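You operate a simulated robot arm through the tools that you are given. There is no shell and no other tool.

You run a simulated robot arm. Do the job below in one go: nothing can be reset, and whatever is moved stays where it is left.

JOB
Take electrode 62 out of the orange fixture and put the blue sleeve over its copper.
Fine: swing the orange dial gauge clear and open the clamp first; stand the electrode on the grey mat; leave the other one. Set down upright: what you pick out.

Only the result counts: the job must be done as asked and must still hold three seconds after the hand-in. Knocking over, shifting, dropping, spilling or breaking anything else fails it.

ROBOT AND FRAMES
A 7-joint arm with a two-finger gripper, fixed in place. Base frame: the origin is on the floor under the middle of its stand, x ahead of it, y to its left, z up; the work surface is at about z = 0.86. Readings come in m, rad, newtons and seconds.
With the tool pointing down near the work surface it reaches from about 0.34 to 0.72 m from the base axis. Its first joint turns from -1.152 to 1.152 rad. Payload 2.45 kg.
The tool frame sits at the grasp point between the pads (the TCP): z along the fingers, y along the line on which they close. The tips reach 0.026 m beyond it. The gripper opens to 0.096 m; its body begins 0.069 m behind the TCP.
Orientation is told as [roll, pitch, yaw] about the base's x, y, z axes, in that order, counted from this pose: with the fingers straight down and closing along the base's y, the tool's x points along the base's -x, its y along +y and its z along -z.

CONTROLS
- The arm moves only by the tool jog_arm. Its argument "deltas" is a list of rows, each a list of 7 numbers: the finger opening in m, from 0 to 0.096, then the shift along the tool's x, y, z in units of 40 mm (1.0 is 40 mm), then the turn, a rotation vector about the tool's x, y, z in units of 6 degrees (1.0 is 6 degrees). In form: [[claw, tx, ty, tz, ax, ay, az], ...]. A call has 1 to 20 rows; each row shifts and turns the commanded pose from where the row before left it, along the tool's axes as they then stand. A call with a number of a shift or a turn outside -1 to 1 is refused whole. A row lasts 0.2 s, in which the tool goes at most 0.05 m and 0.15 rad; a call with a longer step from one row to the next is refused whole, and so is a gripper value outside its range. Where a pose cannot be reached the arm comes as near as it can. A force on the tool above 40 N (or 10 N above the force at the start of the call, whichever is more), or a blocked arm, ends the call early, and 0.2 s more pass. Each finger travels about 0.05 m/s and halts on what it meets, pressing with about 28 N; the grip force reading is that of the motor and also rises with nothing between the fingers. The clock runs only during rows and for 0.2 s after the last one: add rows that do not move to give the fingers time. The reply holds the time, the measured pose of the TCP, the force on the tool along the base axes, the opening and the grip force, in the units named above and with some noise, with the torque about the TCP (base axes, N m) and any sound that the robot's microphone picked up, and new pictures: "show" is both (left out), scene, wrist or none.
- Cameras (640 x 400 px; columns grow to the right, rows downward): "scene" is fixed at [0.1532, -0.3779, 1.4371]; the picture's right is [0.88, -0.47, 0.00], its down [-0.21, -0.40, -0.89] and it looks along [0.42, 0.79, -0.46] (base axes); focal length 214 px, centre (320, 200). "wrist" rides on the gripper at [0.082, 0.003, -0.098] in the tool frame; the picture's right is [-0.04, 1.00, 0.00], its down [-0.73, -0.03, -0.68] and it looks along [-0.68, -0.03, 0.73] (tool axes); focal length 256 px, centre (320, 200). There is no depth. A picture from a camera that has moved, and an enlarged one, comes with that camera's place and axes in the base frame and with its lens.
- inspect(camera, box): a new picture of the part [left, top, right, bottom] of that camera's present view, enlarged. No time passes.
- close_job(): hands the job in; it is judged then, once.

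Places have to be worked out from the pictures, the camera data and where the tool is seen. Open the gripper and draw the arm clear of the work before you hand the job in, unless the task says otherwise.

The tools are called after ">>>" by a JSON object that holds its "name" and its "arguments". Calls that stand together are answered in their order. jog_arm: Moves the arm, as the interface text tells. Its arguments: {"type":"object","properties":{"deltas":{"type":"array","items":{"type":"array","items":{"type":"number"}}},"show":{"type":"string","enum":["both","scene","wrist","none"]}},"required":["deltas"]} The other tools are called the same way: inspect (camera, box) takes an enlarged picture of a part of a camera's view; close_job () hands the job in.

At the start:

```text
time: 0.0
ee_pos: [0.411, 0.0379, 1.2824]
orientation: [0.0, -0.001, -0.002]
force: [-0.5, 0.5, 0.4]
wrist_torque: [-0.02, 0.0, 0.04]
gripper_width: 0.0961
gripper_force: 0.0
```

scene: 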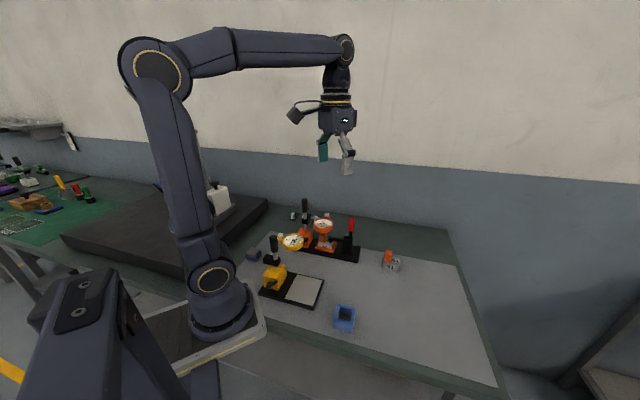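
wrist: 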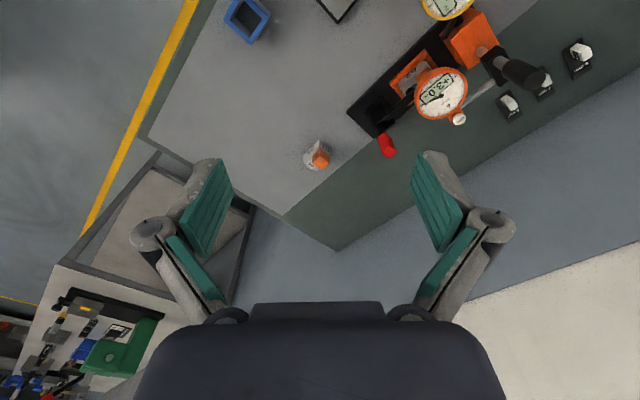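

I'll start by enlarging the views to understand the fixtures, the electrodes and the sleeve.

>>> {"name": "inspect", "arguments": {"camera": "scene", "box": [230, 180, 430, 340]}}

>>> {"name": "inspect", "arguments": {"camera": "scene", "box": [285, 190, 365, 265]}}

>>> {"name": "inspect", "arguments": {"camera": "wrist", "box": [200, 0, 620, 260]}}

>>> {"name": "inspect", "arguments": {"camera": "wrist", "box": [340, 0, 560, 170]}}

```text
2.50 times, centred on (330, 260) of scene
camera zoom: at [0.1532, -0.3779, 1.4371], right [0.88, -0.47, 0.0], down [-0.21, -0.4, -0.89], along [0.42, 0.79, -0.46], focal length 536 px, centre (295, 50)
```

zoom: 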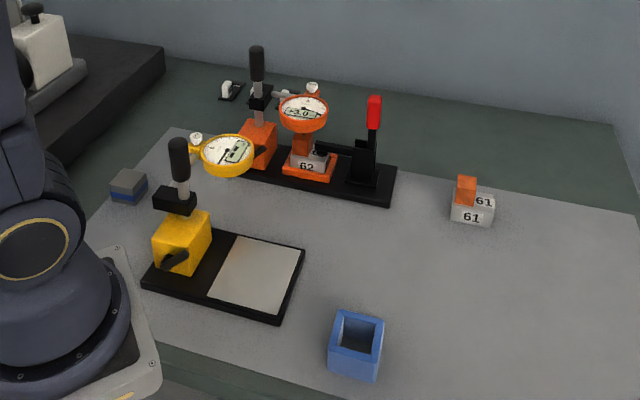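

```text
5.33 times, centred on (325, 228) of scene
camera zoom: at [0.1532, -0.3779, 1.4371], right [0.88, -0.47, 0.0], down [-0.21, -0.4, -0.89], along [0.42, 0.79, -0.46], focal length 1144 px, centre (293, 53)
```

zoom: 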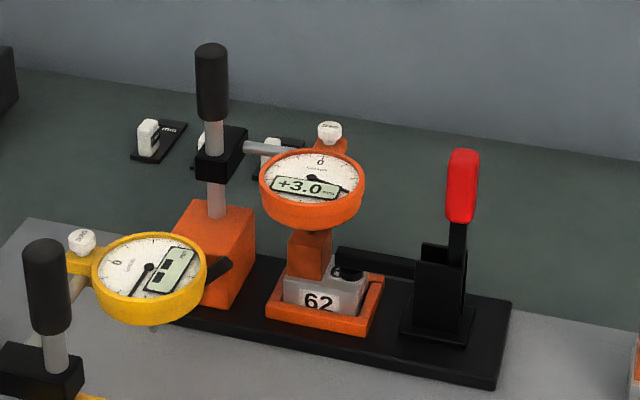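

```text
1.52 times, centred on (410, 130) of wrist
camera zoom: at [0.3299, 0.04, 1.3812], right [0.04, 1.0, 0.0], down [0.73, -0.03, 0.68], along [0.68, -0.03, -0.73], focal length 390 px, centre (183, 307)
```

zoom: 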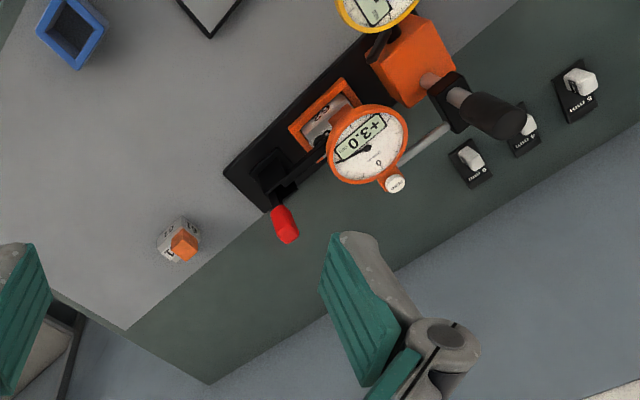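

```text
2.35 times, centred on (450, 85) of wrist
camera zoom: at [0.3299, 0.04, 1.3812], right [0.04, 1.0, 0.0], down [0.73, -0.03, 0.68], along [0.68, -0.03, -0.73], focal length 602 px, centre (14, 471)
```

zoom: 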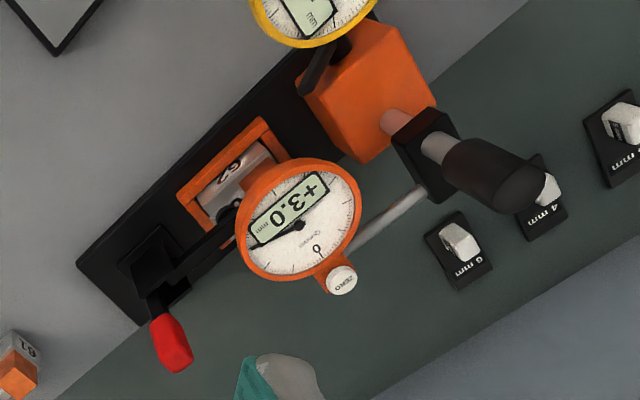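

The fixture with 62 sits rotated about 45° near (0.485, 0.215), the red clamp handle is near (0.56, 0.14, 1.0), and the sleeve is near (0.385, -0.08). I'll zoom in on the details before moving.

>>> {"name": "inspect", "arguments": {"camera": "scene", "box": [370, 235, 418, 285]}}

>>> {"name": "inspect", "arguments": {"camera": "scene", "box": [315, 290, 375, 340]}}

>>> {"name": "inspect", "arguments": {"camera": "scene", "box": [240, 220, 320, 310]}}

>>> {"name": "inspect", "arguments": {"camera": "scene", "box": [305, 225, 365, 265]}}

>>> {"name": "inspect", "arguments": {"camera": "wrist", "box": [380, 30, 480, 100]}}

```text
8.00 times, centred on (394, 260) of scene
camera zoom: at [0.1532, -0.3779, 1.4371], right [0.88, -0.47, 0.0], down [-0.21, -0.4, -0.89], along [0.42, 0.79, -0.46], focal length 1716 px, centre (-272, -280)
```

zoom: 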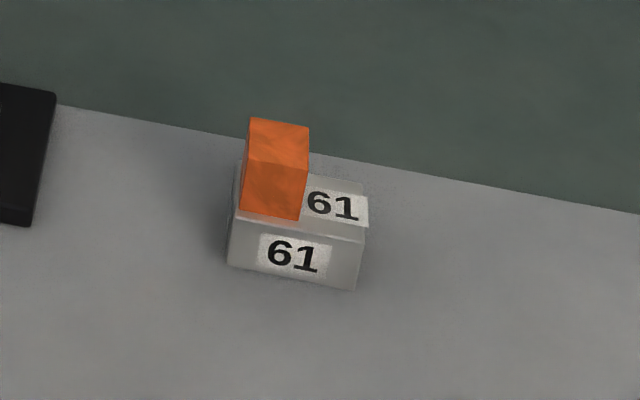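

```text
8.00 times, centred on (345, 315) of scene
camera zoom: at [0.1532, -0.3779, 1.4371], right [0.88, -0.47, 0.0], down [-0.21, -0.4, -0.89], along [0.42, 0.79, -0.46], focal length 1716 px, centre (120, -720)
```

zoom: 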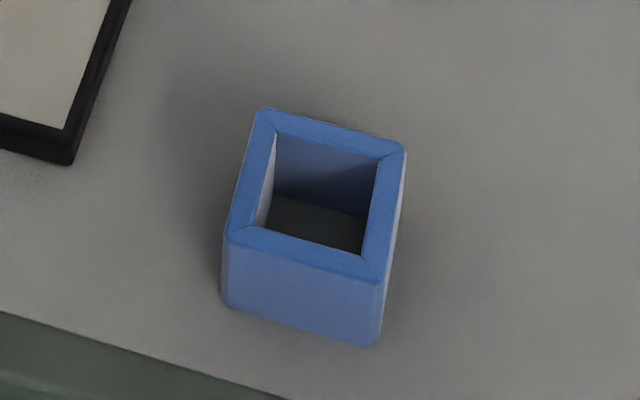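

```text
4.44 times, centred on (280, 265) of scene
camera zoom: at [0.1532, -0.3779, 1.4371], right [0.88, -0.47, 0.0], down [-0.21, -0.4, -0.89], along [0.42, 0.79, -0.46], focal length 953 px, centre (498, -89)
```

zoom: 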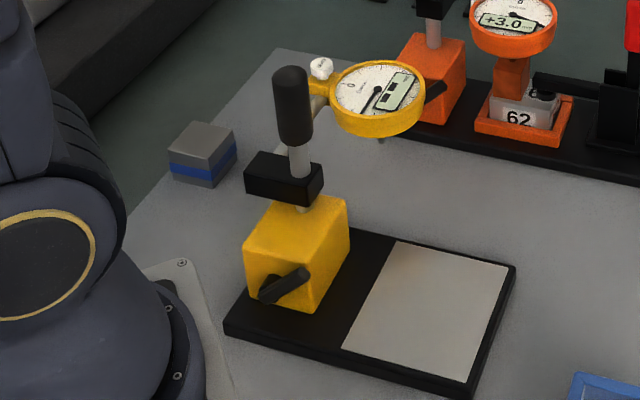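

```text
10.00 times, centred on (335, 245) of scene
camera zoom: at [0.1532, -0.3779, 1.4371], right [0.88, -0.47, 0.0], down [-0.21, -0.4, -0.89], along [0.42, 0.79, -0.46], focal length 2145 px, centre (170, -250)
```

zoom: 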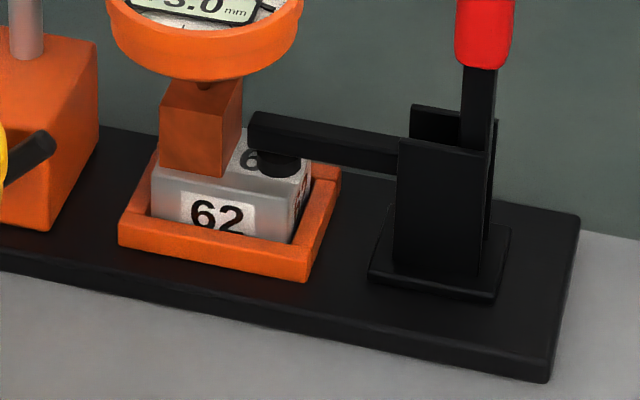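

```text
5.71 times, centred on (430, 65) of wrist
camera zoom: at [0.3299, 0.04, 1.3812], right [0.04, 1.0, 0.0], down [0.73, -0.03, 0.68], along [0.68, -0.03, -0.73], focal length 1463 px, centre (-309, 971)
```

zoom: 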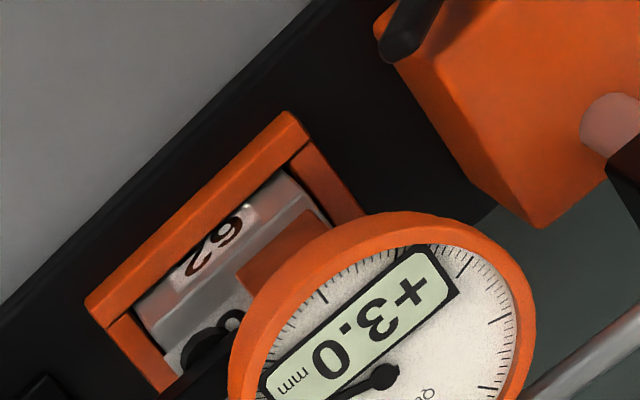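

The layout is clear: 62 is a silver holder (about 55×36×30 mm) with its copper block on top, the orange gauge disc hangs over it, and the clamp foot sits on the holder. I'll move closer above the work for a better wrist view before touching anything.

>>> {"name": "jog_arm", "arguments": {"deltas": [[0.03, 0.055, 0.66, 0.81, 0, 0, 0], [0.03, 0.055, 0.66, 0.81, 0, 0, 0], [0.03, 0.055, 0.66, 0.81, 0, 0, 0], [0.03, 0.055, 0.66, 0.81, 0, 0, 0], [0.03, 0.055, 0.66, 0.81, 0, 0, 0], [0.0, 0, 0, 0, 0, 0, 0]], "show": "both"}}

```text
time: 1.4
ee_pos: [0.3998, 0.1707, 1.1208]
orientation: [0.0, 0.0, 0.0]
force: [0.9, -1.0, 0.1]
wrist_torque: [-0.02, 0.03, -0.03]
gripper_width: 0.0001
gripper_force: 6.5
camera wrist: at [0.3185, 0.1735, 1.2186], right [0.04, 1.0, 0.0], down [0.73, -0.03, 0.68], along [0.68, -0.03, -0.73], focal length 256 px, centre (320, 200)
```

scene: 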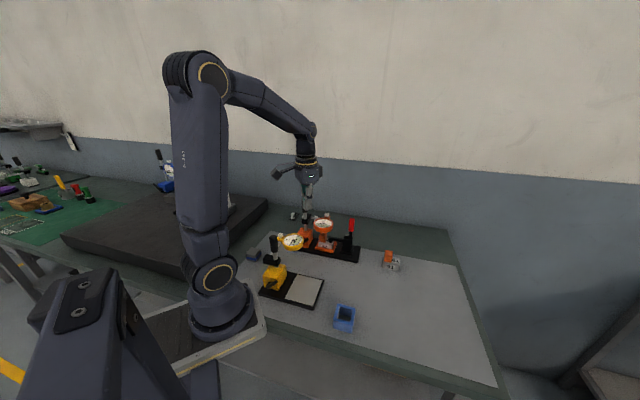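
wrist: 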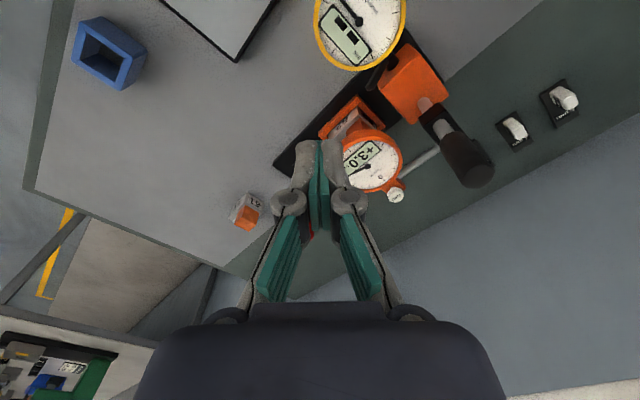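

Fingers are closed and the arm is where commanded. I'll zoom the wrist view to locate the gauge, post and clamp precisely.

>>> {"name": "inspect", "arguments": {"camera": "wrist", "box": [260, 0, 500, 210]}}

>>> {"name": "inspect", "arguments": {"camera": "scene", "box": [260, 150, 370, 270]}}

>>> {"name": "inspect", "arguments": {"camera": "wrist", "box": [60, 0, 170, 100]}}

```text
1.90 times, centred on (380, 105) of wrist
camera zoom: at [0.3185, 0.1735, 1.2186], right [0.04, 1.0, 0.0], down [0.73, -0.03, 0.68], along [0.68, -0.03, -0.73], focal length 488 px, centre (206, 381)
```

zoom: 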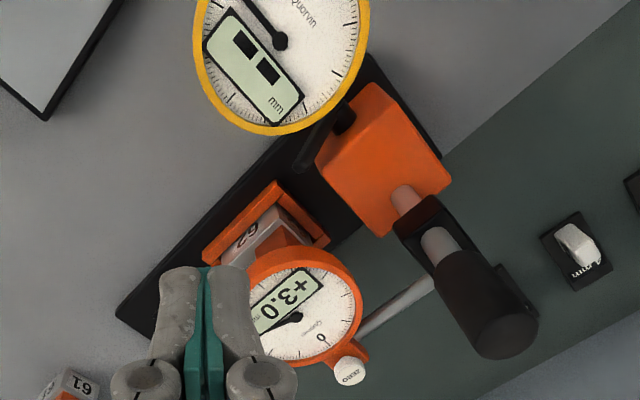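

```text
3.33 times, centred on (315, 210) of scene
camera zoom: at [0.1533, -0.3779, 1.4371], right [0.88, -0.47, 0.0], down [-0.21, -0.4, -0.89], along [0.42, 0.79, -0.46], focal length 715 px, centre (337, 167)
```

zoom: 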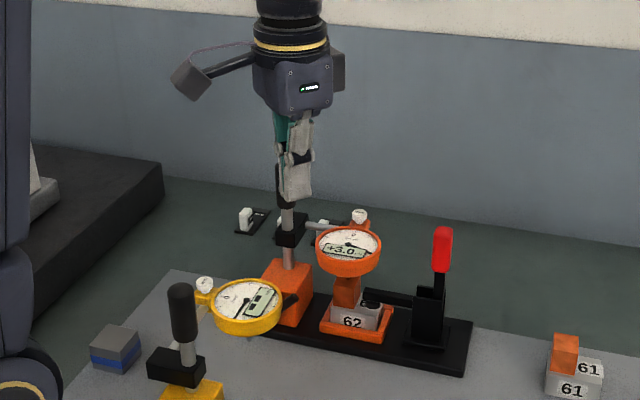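

```text
4.00 times, centred on (115, 50) of wrist
camera zoom: at [0.3185, 0.1735, 1.2186], right [0.04, 1.0, 0.0], down [0.73, -0.03, 0.68], along [0.68, -0.03, -0.73], focal length 1024 px, centre (1140, 800)
```

zoom: 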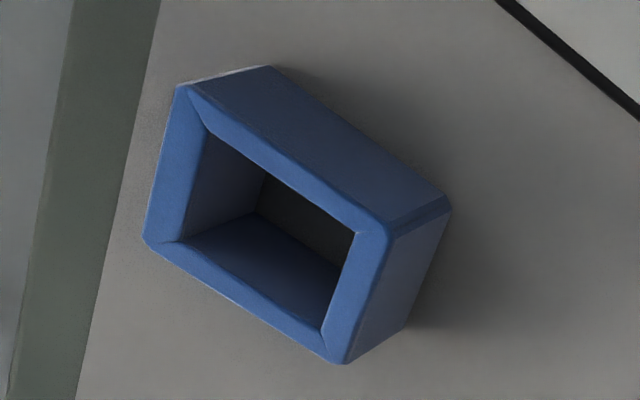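

The gauge disc centre is at about (0.493, 0.227), z 0.950–0.967, pivoting about the post at about (0.445, 0.292). I'll yaw the tool 44° to line up with the fixture, so I can push the disc away from the robot with closed fingers.

>>> {"name": "jog_arm", "arguments": {"deltas": [[0, 0, 0, 0, 0, 0, -0.925], [0, 0, 0, 0, 0, 0, -0.925], [0, 0, 0, 0, 0, 0, -0.925], [0, 0, 0, 0, 0, 0, -0.925], [0, 0, 0, 0, 0, 0, -0.925], [0, 0, 0, 0, 0, 0, -0.925], [0, 0, 0, 0, 0, 0, -0.925], [0, 0, 0, 0, 0, 0, -0.925], [0, 0, 0, 0, 0, 0, 0]], "show": "both"}}

```text
time: 3.4
ee_pos: [0.3997, 0.17, 1.1203]
orientation: [0.002, 0.0, 0.776]
force: [-0.6, -0.6, -0.3]
wrist_torque: [0.0, 0.01, -0.02]
gripper_width: 0.0001
gripper_force: 27.2
camera wrist: at [0.3398, 0.1139, 1.2194], right [-0.67, 0.74, 0.0], down [0.54, 0.49, 0.68], along [0.5, 0.46, -0.73], focal length 256 px, centre (320, 200)
```

scene: 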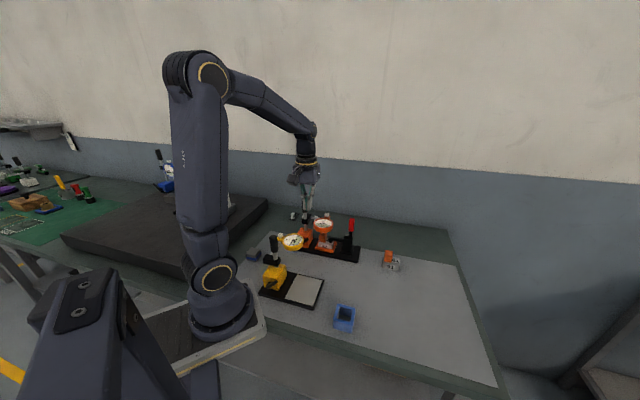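
wrist: 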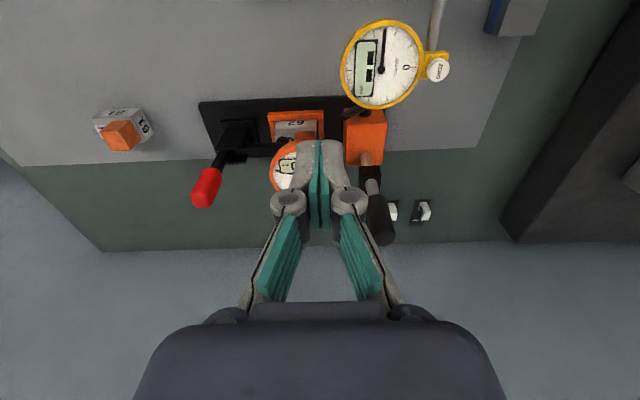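

Yaw is 44.5° and the fixture now lies square in the wrist view. I'll move to a hover on the robot side of the gauge disc, around (0.447, 0.181, 1.03).

>>> {"name": "jog_arm", "arguments": {"deltas": [[0, -0.259, -0.158, 0.5625, 0, 0, 0], [0, -0.259, -0.158, 0.5625, 0, 0, 0], [0, -0.259, -0.158, 0.5625, 0, 0, 0], [0, -0.259, -0.158, 0.5625, 0, 0, 0], [0, 0, 0, 0, 0, 0, 0]], "show": "both"}}

>>> {"name": "inspect", "arguments": {"camera": "scene", "box": [275, 170, 375, 270]}}

>>> {"name": "inspect", "arguments": {"camera": "wrist", "box": [180, 0, 500, 260]}}

```text
time: 4.6
ee_pos: [0.4473, 0.1805, 1.0313]
orientation: [-0.002, 0.0, 0.775]
force: [0.1, -0.2, -0.7]
wrist_torque: [0.01, -0.02, -0.01]
gripper_width: 0.0001
gripper_force: 27.3
camera wrist: at [0.3873, 0.1248, 1.1291], right [-0.67, 0.74, 0.0], down [0.54, 0.49, 0.68], along [0.5, 0.45, -0.73], focal length 256 px, centre (320, 200)
```

scene: 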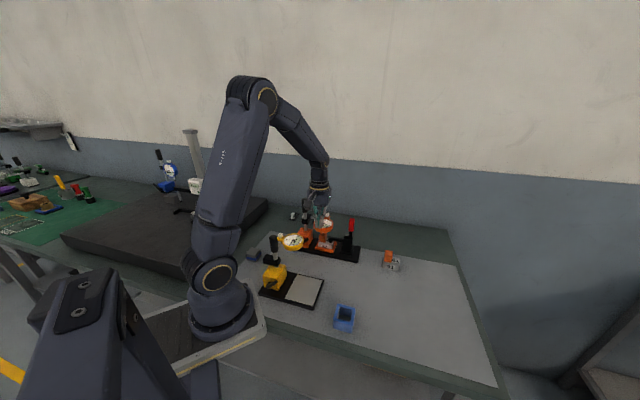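
wrist: 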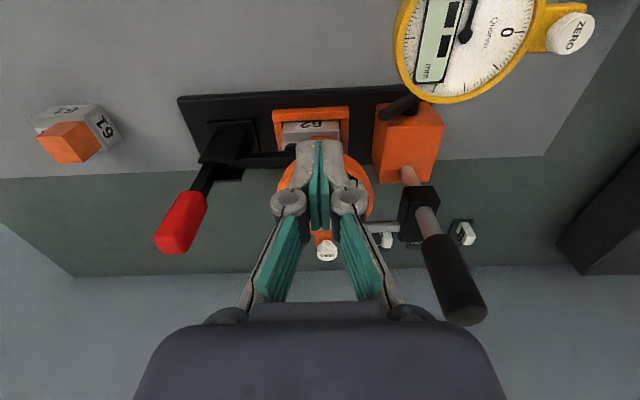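

```text
4.00 times, centred on (325, 220) of scene
camera zoom: at [0.1533, -0.3779, 1.4371], right [0.88, -0.47, 0.0], down [-0.21, -0.4, -0.89], along [0.42, 0.79, -0.46], focal length 858 px, centre (300, 120)
```

zoom: 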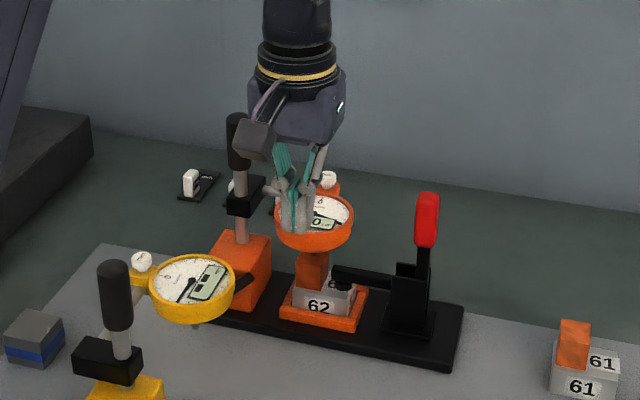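

```text
1.54 times, centred on (340, 130) of wrist
camera zoom: at [0.3873, 0.1248, 1.1291], right [-0.67, 0.74, 0.0], down [0.54, 0.49, 0.68], along [0.5, 0.45, -0.73], focal length 394 px, centre (289, 308)
```

zoom: 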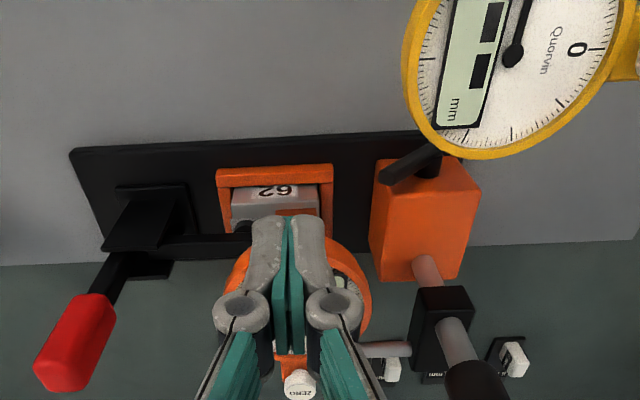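

The fingertips are just robot-side of the disc with about 14 mm of gap. I'll lower straight down until the tips are at about z 0.955, level with the disc rim and above the copper.

>>> {"name": "jog_arm", "arguments": {"deltas": [[0, 0, 0, 0.42, 0, 0, 0], [0, 0, 0, 0.42, 0, 0, 0], [0, 0, 0, 0.42, 0, 0, 0], [0, 0, 0, 0, 0, 0, 0]], "show": "both"}}

>>> {"name": "inspect", "arguments": {"camera": "scene", "box": [285, 190, 365, 260]}}

>>> {"name": "inspect", "arguments": {"camera": "wrist", "box": [200, 60, 460, 260]}}

```text
time: 5.6
ee_pos: [0.4475, 0.1818, 0.9813]
orientation: [0.0, 0.0, 0.774]
force: [-0.1, -0.6, -0.1]
wrist_torque: [0.0, 0.01, 0.01]
gripper_width: 0.0
gripper_force: 28.2
camera wrist: at [0.3877, 0.1255, 1.0789], right [-0.67, 0.74, 0.0], down [0.54, 0.49, 0.68], along [0.5, 0.45, -0.73], focal length 256 px, centre (320, 200)
```

scene: 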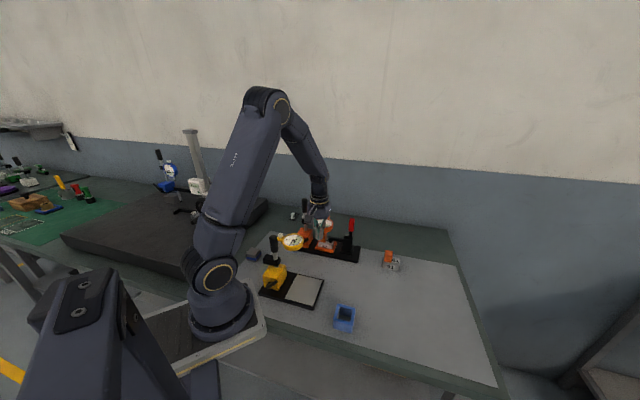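
wrist: 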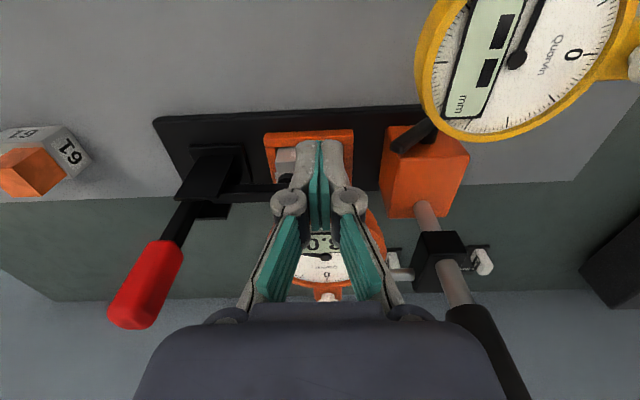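

```text
5.71 times, centred on (325, 225) of scene
camera zoom: at [0.1532, -0.3779, 1.4371], right [0.88, -0.47, 0.0], down [-0.21, -0.4, -0.89], along [0.42, 0.79, -0.46], focal length 1226 px, centre (291, 57)
```

zoom: 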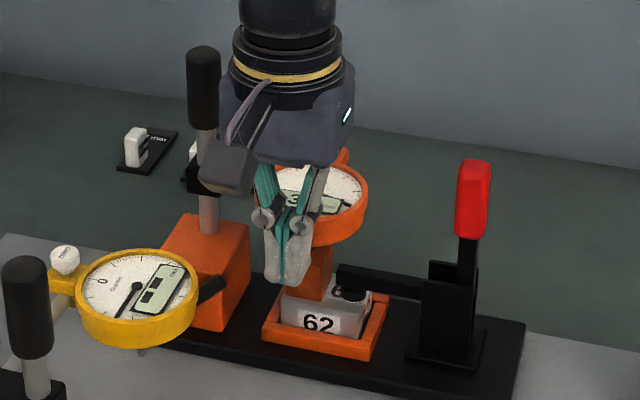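

```text
2.00 times, centred on (330, 160) of wrist
camera zoom: at [0.3877, 0.1255, 1.0789], right [-0.67, 0.74, 0.0], down [0.54, 0.49, 0.68], along [0.5, 0.45, -0.73], focal length 512 px, centre (300, 280)
```

zoom: 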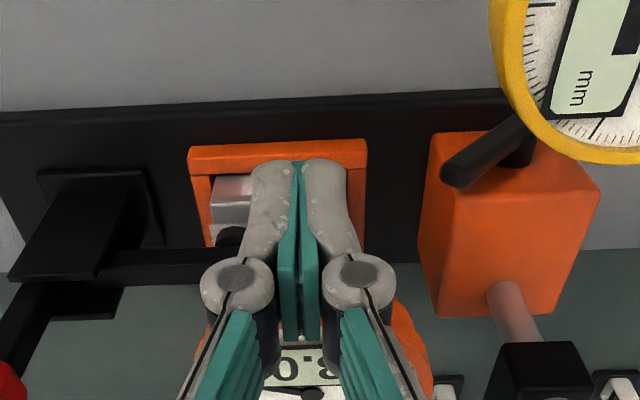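

Tips are at z 0.955 in front of the disc with no contact. I'll push along an arc around the post axis, counter-clockwise seen from above, doing the first 45° and then checking.

>>> {"name": "jog_arm", "arguments": {"deltas": [[0, -0.278, -0.228, 0, 0, 0, 0], [0, -0.306, -0.19, 0, 0, 0, 0], [0, -0.328, -0.148, 0, 0, 0, 0], [0, -0.345, -0.104, 0, 0, 0, 0], [0, -0.355, -0.058, 0, 0, 0, 0], [0, -0.36, -0.012, 0, 0, 0, 0]], "show": "both"}}

>>> {"name": "inspect", "arguments": {"camera": "scene", "box": [285, 190, 365, 260]}}

```text
time: 7.0
ee_pos: [0.5248, 0.2144, 0.9801]
orientation: [-0.001, 0.0, 0.775]
force: [0.2, -0.6, 0.1]
wrist_torque: [0.01, 0.05, -0.03]
gripper_width: 0.0
gripper_force: 28.3
camera wrist: at [0.4645, 0.1592, 1.0791], right [-0.67, 0.74, 0.0], down [0.54, 0.49, 0.68], along [0.5, 0.46, -0.73], focal length 256 px, centre (320, 200)
```

scene: 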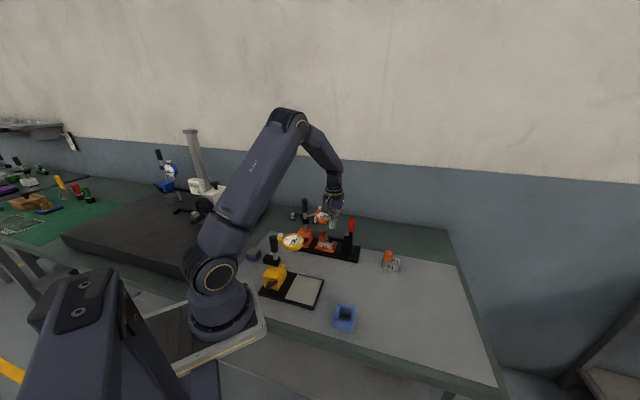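
wrist: 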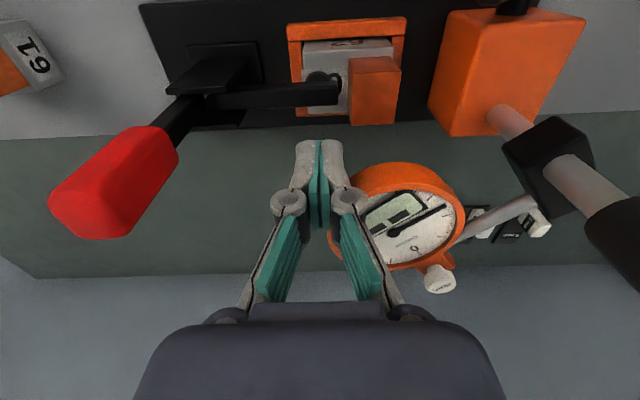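

```text
5.71 times, centred on (325, 225) of scene
camera zoom: at [0.1532, -0.378, 1.4371], right [0.88, -0.47, 0.0], down [-0.21, -0.4, -0.89], along [0.42, 0.79, -0.46], focal length 1226 px, centre (291, 57)
```

zoom: 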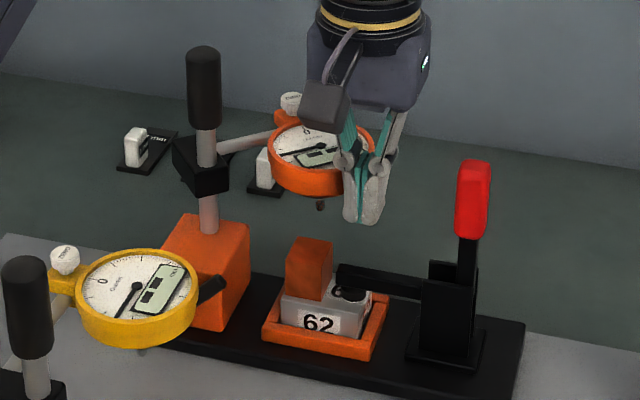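

The gauge swings freely and the copper is now uncovered. I'll continue the arc for another 45° to get it well clear.

>>> {"name": "jog_arm", "arguments": {"deltas": [[0, -0.358, 0.035, 0, 0, 0, 0], [0, -0.351, 0.082, 0, 0, 0, 0], [0, -0.337, 0.127, 0, 0, 0, 0], [0, -0.317, 0.17, 0, 0, 0, 0], [0, -0.293, 0.21, 0, 0, 0, 0], [0, -0.263, 0.246, 0, 0, 0, 0], [0, 0, 0, 0, 0, 0, 0]], "show": "both"}}

>>> {"name": "inspect", "arguments": {"camera": "scene", "box": [285, 190, 365, 260]}}

```text
time: 8.6
ee_pos: [0.5548, 0.295, 0.9793]
orientation: [0.0, 0.0, 0.775]
force: [0.9, -0.9, -0.5]
wrist_torque: [-0.03, 0.02, 0.01]
gripper_width: 0.0
gripper_force: 27.5
camera wrist: at [0.4946, 0.2379, 1.0789], right [-0.67, 0.74, 0.0], down [0.54, 0.49, 0.68], along [0.5, 0.46, -0.73], focal length 256 px, centre (320, 200)
```

scene: 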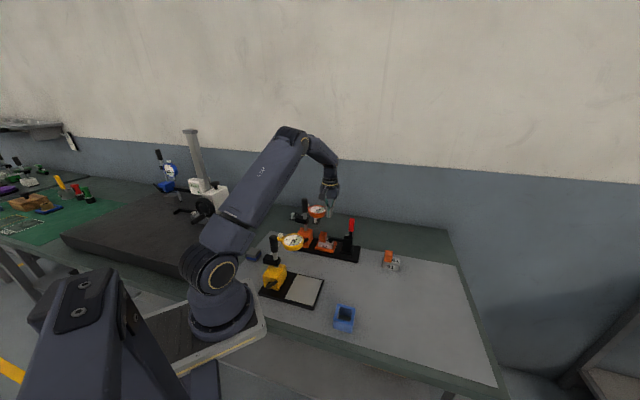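
wrist: 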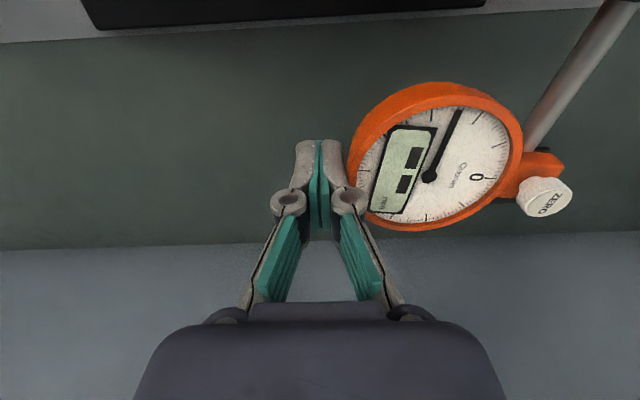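

```text
5.71 times, centred on (325, 225) of scene
camera zoom: at [0.1533, -0.3779, 1.4371], right [0.88, -0.47, 0.0], down [-0.21, -0.4, -0.89], along [0.42, 0.79, -0.46], focal length 1226 px, centre (291, 57)
```

zoom: 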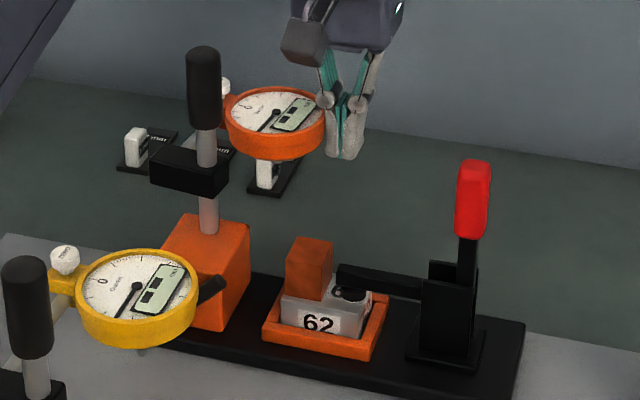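

The gauge has swung about 95° and is clear of the electrode. Next I'll back off and bring the closed fingers between the copper and the red handle (handle centre about (0.561, 0.142), z 0.975–1.03), ready to push it away from the workpiece.

>>> {"name": "jog_arm", "arguments": {"deltas": [[0, 0.2, -0.6, -0.6, 0, 0, 0], [0, 0.8, -0.5, -0.45, 0, 0, 0], [0, 0.8, -0.3, 0, 0, 0, 0], [0, 0.77, -0.24, 0, 0, 0, 0], [0, 0, 0, 0, 0, 0, 0]], "show": "both"}}

>>> {"name": "inspect", "arguments": {"camera": "scene", "box": [285, 190, 365, 260]}}

>>> {"name": "inspect", "arguments": {"camera": "wrist", "box": [80, 0, 480, 260]}}

```text
time: 9.8
ee_pos: [0.5263, 0.1733, 1.0231]
orientation: [0.001, 0.0, 0.775]
force: [-0.3, -0.1, 0.7]
wrist_torque: [-0.01, -0.02, -0.03]
gripper_width: 0.0
gripper_force: 28.6
camera wrist: at [0.4668, 0.1177, 1.1204], right [-0.67, 0.74, 0.0], down [0.54, 0.49, 0.68], along [0.5, 0.46, -0.73], focal length 256 px, centre (320, 200)
```

scene: 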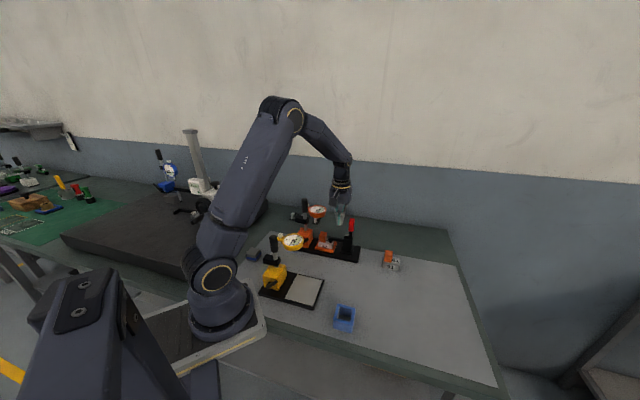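
wrist: 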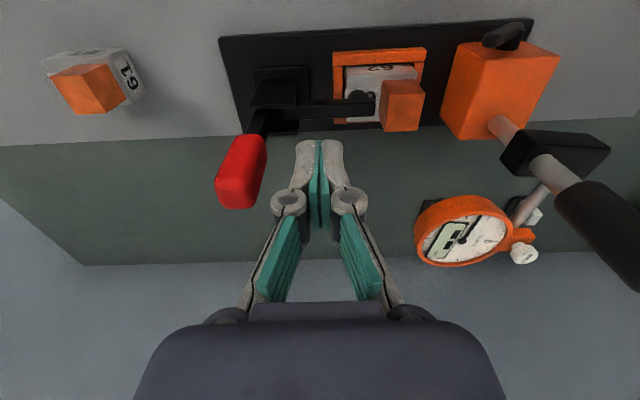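

```text
5.71 times, centred on (325, 225) of scene
camera zoom: at [0.1532, -0.378, 1.4371], right [0.88, -0.47, 0.0], down [-0.21, -0.4, -0.89], along [0.42, 0.79, -0.46], focal length 1226 px, centre (291, 57)
```

zoom: 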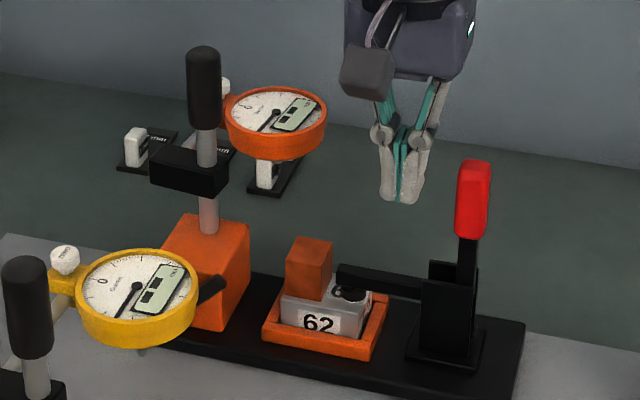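

```text
1.54 times, centred on (280, 130) of wrist
camera zoom: at [0.4668, 0.1177, 1.1204], right [-0.67, 0.74, 0.0], down [0.54, 0.49, 0.68], along [0.5, 0.46, -0.73], focal length 394 px, centre (382, 308)
```

zoom: 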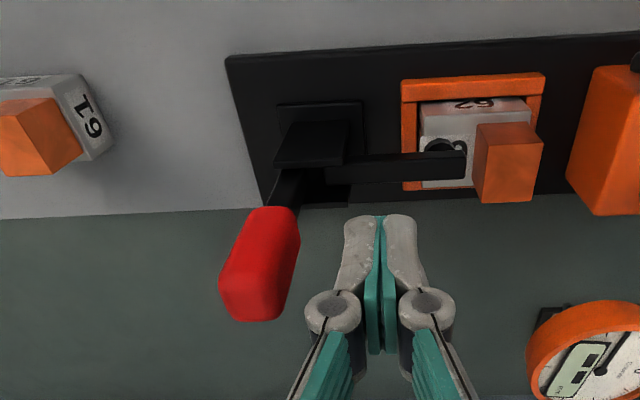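

Fingers are lined up with the handle (same line across the fixture, tip z about 0.997), with a gap of about 18 mm. I'll push it away from the workpiece in small steps to about 35° and check force and motion.

>>> {"name": "jog_arm", "arguments": {"deltas": [[0, 0, -0.25, 0, 0, 0, 0], [0, 0, -0.25, 0, 0, 0, 0], [0, 0, -0.25, 0, 0, 0, 0], [0, 0, -0.24, 0.02, 0, 0, 0], [0, 0, -0.24, 0.085, 0, 0, 0], [0, 0, -0.24, 0.085, 0, 0, 0], [0, 0, 0, 0, 0, 0, 0]], "show": "both"}}

>>> {"name": "inspect", "arguments": {"camera": "scene", "box": [285, 190, 365, 260]}}

```text
time: 11.4
ee_pos: [0.5685, 0.132, 1.0142]
orientation: [-0.001, -0.001, 0.775]
force: [0.1, 0.8, 0.3]
wrist_torque: [0.01, -0.01, -0.02]
gripper_width: 0.0
gripper_force: 27.8
camera wrist: at [0.5084, 0.0766, 1.113], right [-0.67, 0.74, 0.0], down [0.54, 0.49, 0.68], along [0.5, 0.45, -0.73], focal length 256 px, centre (320, 200)
```

scene: 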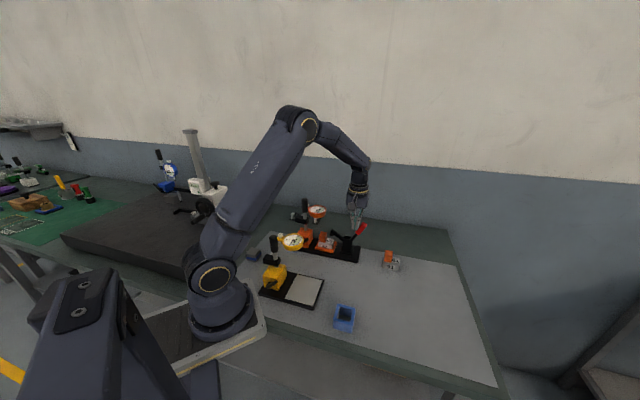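
wrist: 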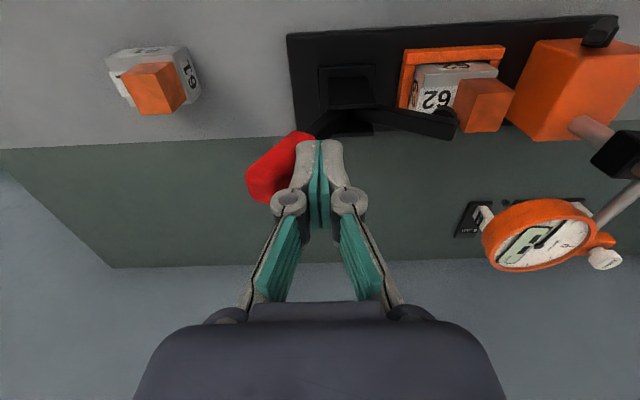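

```text
5.71 times, centred on (325, 225) of scene
camera zoom: at [0.1532, -0.3779, 1.4371], right [0.88, -0.47, 0.0], down [-0.21, -0.4, -0.89], along [0.42, 0.79, -0.46], focal length 1226 px, centre (291, 57)
```

zoom: 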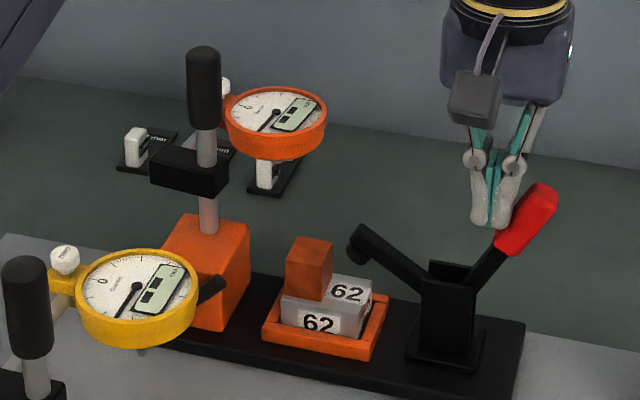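

The clamp is opening easily: the arm has lifted off the holder and the handle is at about 35–40°. I'll keep following the handle over and down toward about 80°.

>>> {"name": "jog_arm", "arguments": {"deltas": [[0, 0, -0.205, 0.13, 0, 0, 0], [0, 0, -0.205, 0.13, 0, 0, 0], [0, 0, -0.166, 0.193, 0, 0, 0], [0, 0, -0.166, 0.193, 0, 0, 0], [0, 0, -0.109, 0.229, 0, 0, 0], [0, 0, -0.109, 0.229, 0, 0, 0], [0, 0, 0, 0, 0, 0, 0]], "show": "both"}}

>>> {"name": "inspect", "arguments": {"camera": "scene", "box": [305, 190, 405, 275]}}

```text
time: 12.8
ee_pos: [0.5933, 0.1089, 0.9794]
orientation: [0.004, 0.003, 0.777]
force: [-11.8, -1.6, 16.4]
wrist_torque: [-0.09, 0.17, -0.02]
gripper_width: 0.0002
gripper_force: 28.2
stopped in row 6: the force on the tool passed its limit at 54 N (the readings are from after the stop); the commanded pose is now the measured one
camera wrist: at [0.5325, 0.0521, 1.0774], right [-0.67, 0.74, 0.0], down [0.55, 0.49, 0.68], along [0.5, 0.46, -0.73], focal length 256 px, centre (320, 200)
```

scene: 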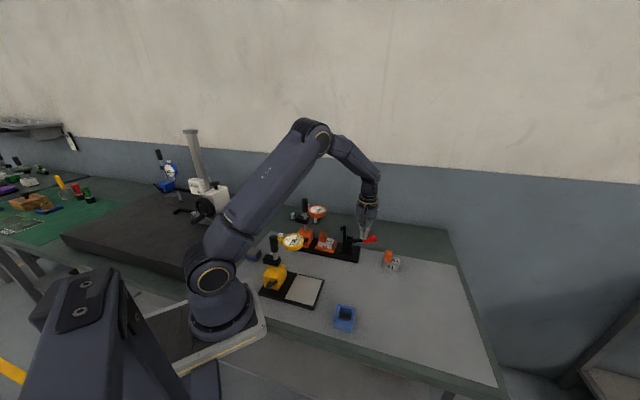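
wrist: 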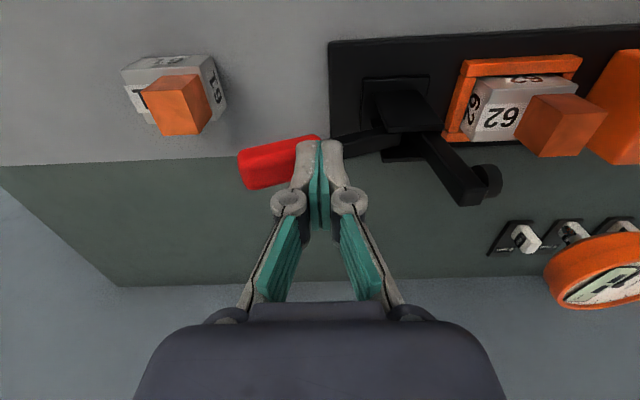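

```text
4.71 times, centred on (355, 232) of scene
camera zoom: at [0.1526, -0.378, 1.4371], right [0.88, -0.47, 0.0], down [-0.21, -0.4, -0.89], along [0.42, 0.79, -0.46], focal length 1009 px, centre (155, 47)
```

zoom: 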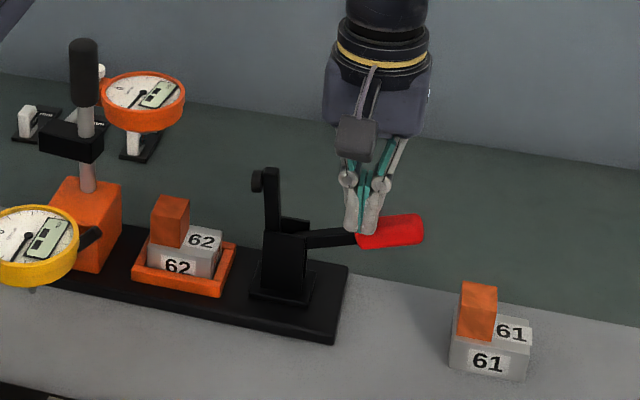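

The clamp is fully open: its arm stands vertical against the stop, and both 62 labels are exposed. I'll lift straight off the handle and then look at electrode 62 from above to measure it.

>>> {"name": "jog_arm", "arguments": {"deltas": [[0, 0, 0.1, -0.4, 0, 0, 0], [0, 0, 0.1, -0.8, 0, 0, 0], [0, 0.5, 0.5, -0.8, 0, 0, 0], [0, 0.5, 0.8, -0.6, 0, 0, 0], [0, 0.5, 0.8, 0, 0, 0, 0], [0, 0, 0.5, 0, 0, 0, 0], [0, 0, 0, 0, 0, 0, 0]], "show": "both"}}

>>> {"name": "inspect", "arguments": {"camera": "scene", "box": [305, 190, 405, 275]}}

>>> {"name": "inspect", "arguments": {"camera": "wrist", "box": [220, 30, 520, 210]}}

```text
time: 14.4
ee_pos: [0.4726, 0.1455, 1.0817]
orientation: [0.002, 0.0, 0.778]
force: [-0.7, -0.8, 0.6]
wrist_torque: [-0.02, 0.04, 0.02]
gripper_width: 0.0
gripper_force: 27.9
camera wrist: at [0.412, 0.0894, 1.1798], right [-0.67, 0.74, 0.0], down [0.55, 0.49, 0.68], along [0.5, 0.46, -0.73], focal length 256 px, centre (320, 200)
```

scene: 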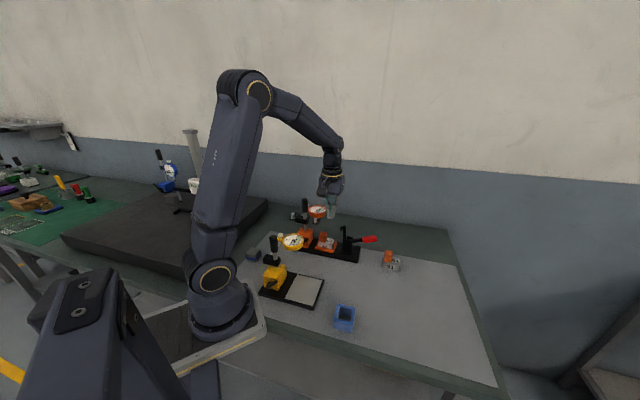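
wrist: 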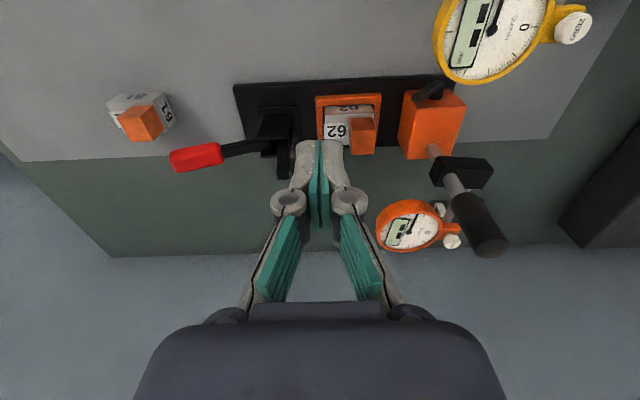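

```text
4.71 times, centred on (355, 232) of scene
camera zoom: at [0.1532, -0.3779, 1.4371], right [0.88, -0.47, 0.0], down [-0.21, -0.4, -0.89], along [0.42, 0.79, -0.46], focal length 1009 px, centre (155, 47)
```

zoom: 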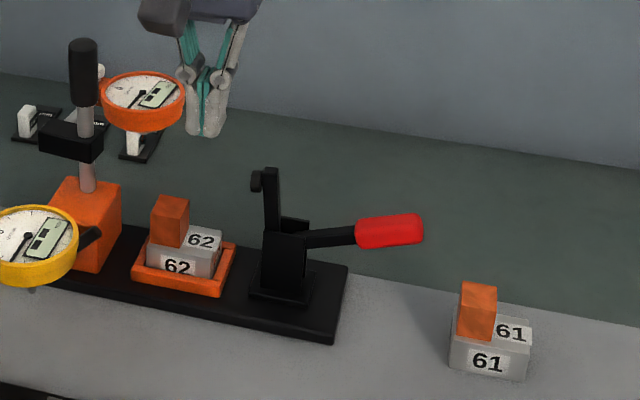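

```text
2.13 times, centred on (370, 120) of wrist
camera zoom: at [0.412, 0.0894, 1.1798], right [-0.67, 0.74, 0.0], down [0.55, 0.49, 0.68], along [0.5, 0.46, -0.73], focal length 546 px, centre (213, 371)
```

zoom: 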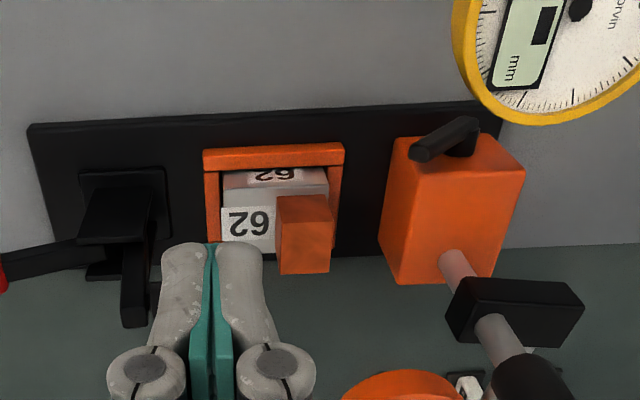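

The clamp stays open and the fixture looks unmoved. I'll zoom in on 62 in both views to fix the copper's centre and height before grasping.

>>> {"name": "inspect", "arguments": {"camera": "scene", "box": [305, 225, 365, 265]}}

>>> {"name": "inspect", "arguments": {"camera": "wrist", "box": [300, 80, 400, 170]}}

```text
10.00 times, centred on (335, 245) of scene
camera zoom: at [0.1532, -0.3779, 1.4371], right [0.88, -0.47, 0.0], down [-0.21, -0.4, -0.89], along [0.42, 0.79, -0.46], focal length 2145 px, centre (170, -250)
```

zoom: 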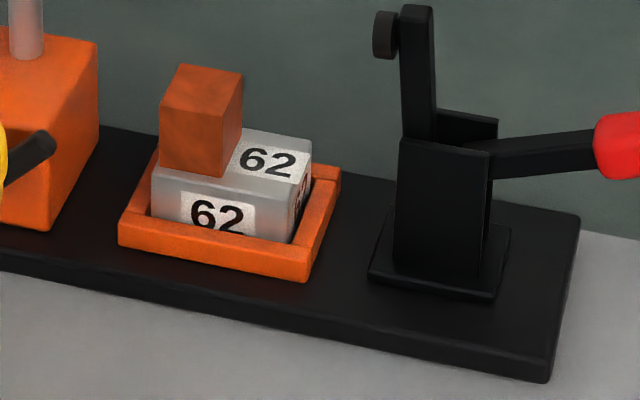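

```text
4.44 times, centred on (350, 125) of wrist
camera zoom: at [0.412, 0.0894, 1.1798], right [-0.67, 0.74, 0.0], down [0.55, 0.49, 0.68], along [0.5, 0.46, -0.73], focal length 1138 px, centre (187, 533)
```

zoom: 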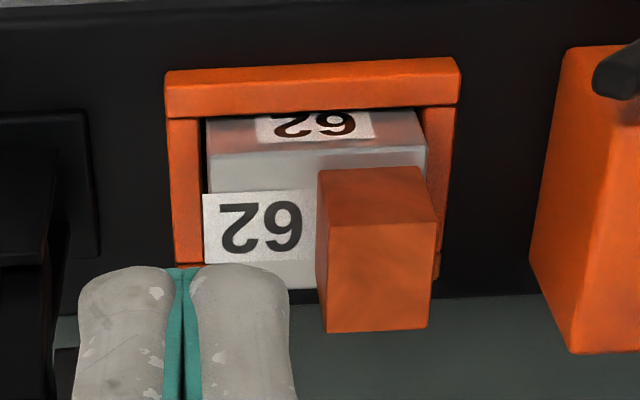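

Copper 62 measures about 27×30 mm and 26 mm tall, with its centre near (0.489, 0.224) and its top at about z 0.925; the holder top is at about 0.898. I'll hover above it with the fingers opened to 50 mm, closing along the fixture's long axis.

>>> {"name": "jog_arm", "arguments": {"deltas": [[0.05, -0.558, 0.372, 0.3, 0, 0, 0], [0.05, -0.558, 0.372, 0.3, 0, 0, 0], [0.05, -0.558, 0.372, 0.3, 0, 0, 0], [0.05, 0, 0, 0.32, 0, 0, 0], [0.05, 0, 0, 0.32, 0, 0, 0], [0.05, 0, 0, 0, 0, 0, 0]], "show": "both"}}

>>> {"name": "inspect", "arguments": {"camera": "wrist", "box": [200, 60, 480, 260]}}

>>> {"name": "inspect", "arguments": {"camera": "scene", "box": [285, 180, 385, 270]}}

```text
time: 15.8
ee_pos: [0.4882, 0.2251, 1.0205]
orientation: [0.001, 0.001, 0.775]
force: [0.6, -0.6, 0.3]
wrist_torque: [0.0, 0.0, 0.01]
gripper_width: 0.0502
gripper_force: 0.0
camera wrist: at [0.4285, 0.1688, 1.118], right [-0.67, 0.74, 0.0], down [0.55, 0.49, 0.68], along [0.5, 0.46, -0.73], focal length 256 px, centre (320, 200)
```

scene: 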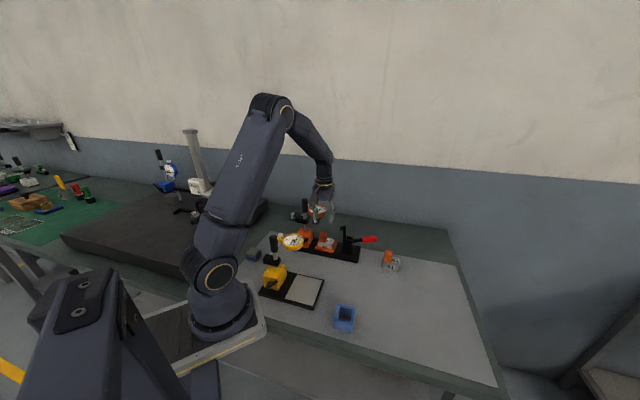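
wrist: 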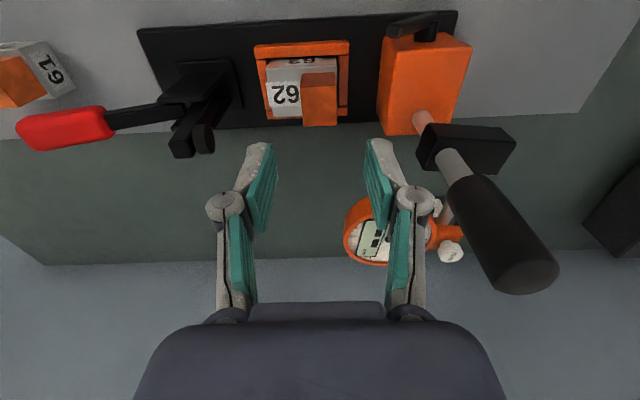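

```text
2.00 times, centred on (340, 160) of wrist
camera zoom: at [0.4285, 0.1688, 1.118], right [-0.67, 0.74, 0.0], down [0.55, 0.49, 0.68], along [0.5, 0.46, -0.73], focal length 512 px, centre (280, 280)
```

zoom: 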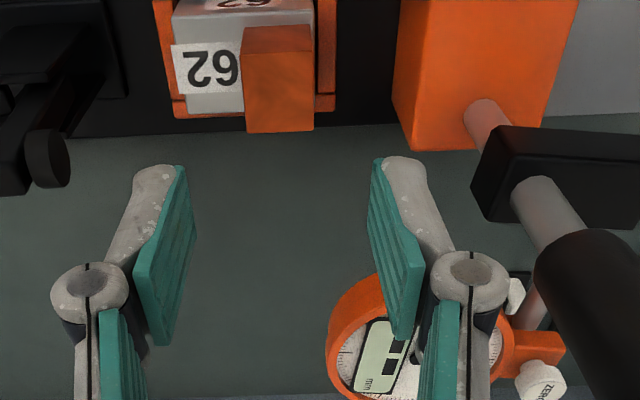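

```text
4.44 times, centred on (335, 225) of scene
camera zoom: at [0.1532, -0.3779, 1.4371], right [0.88, -0.47, 0.0], down [-0.21, -0.4, -0.89], along [0.42, 0.79, -0.46], focal length 953 px, centre (253, 89)
```

zoom: 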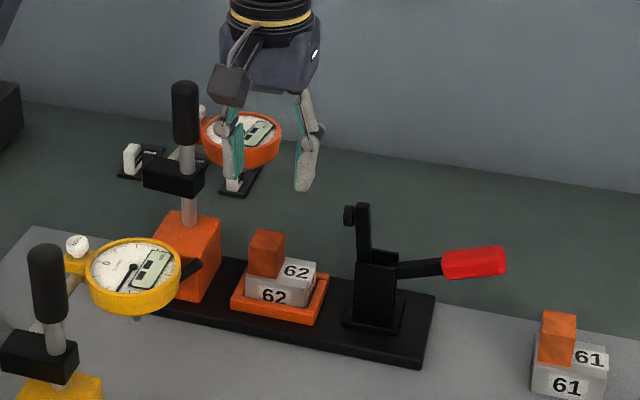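

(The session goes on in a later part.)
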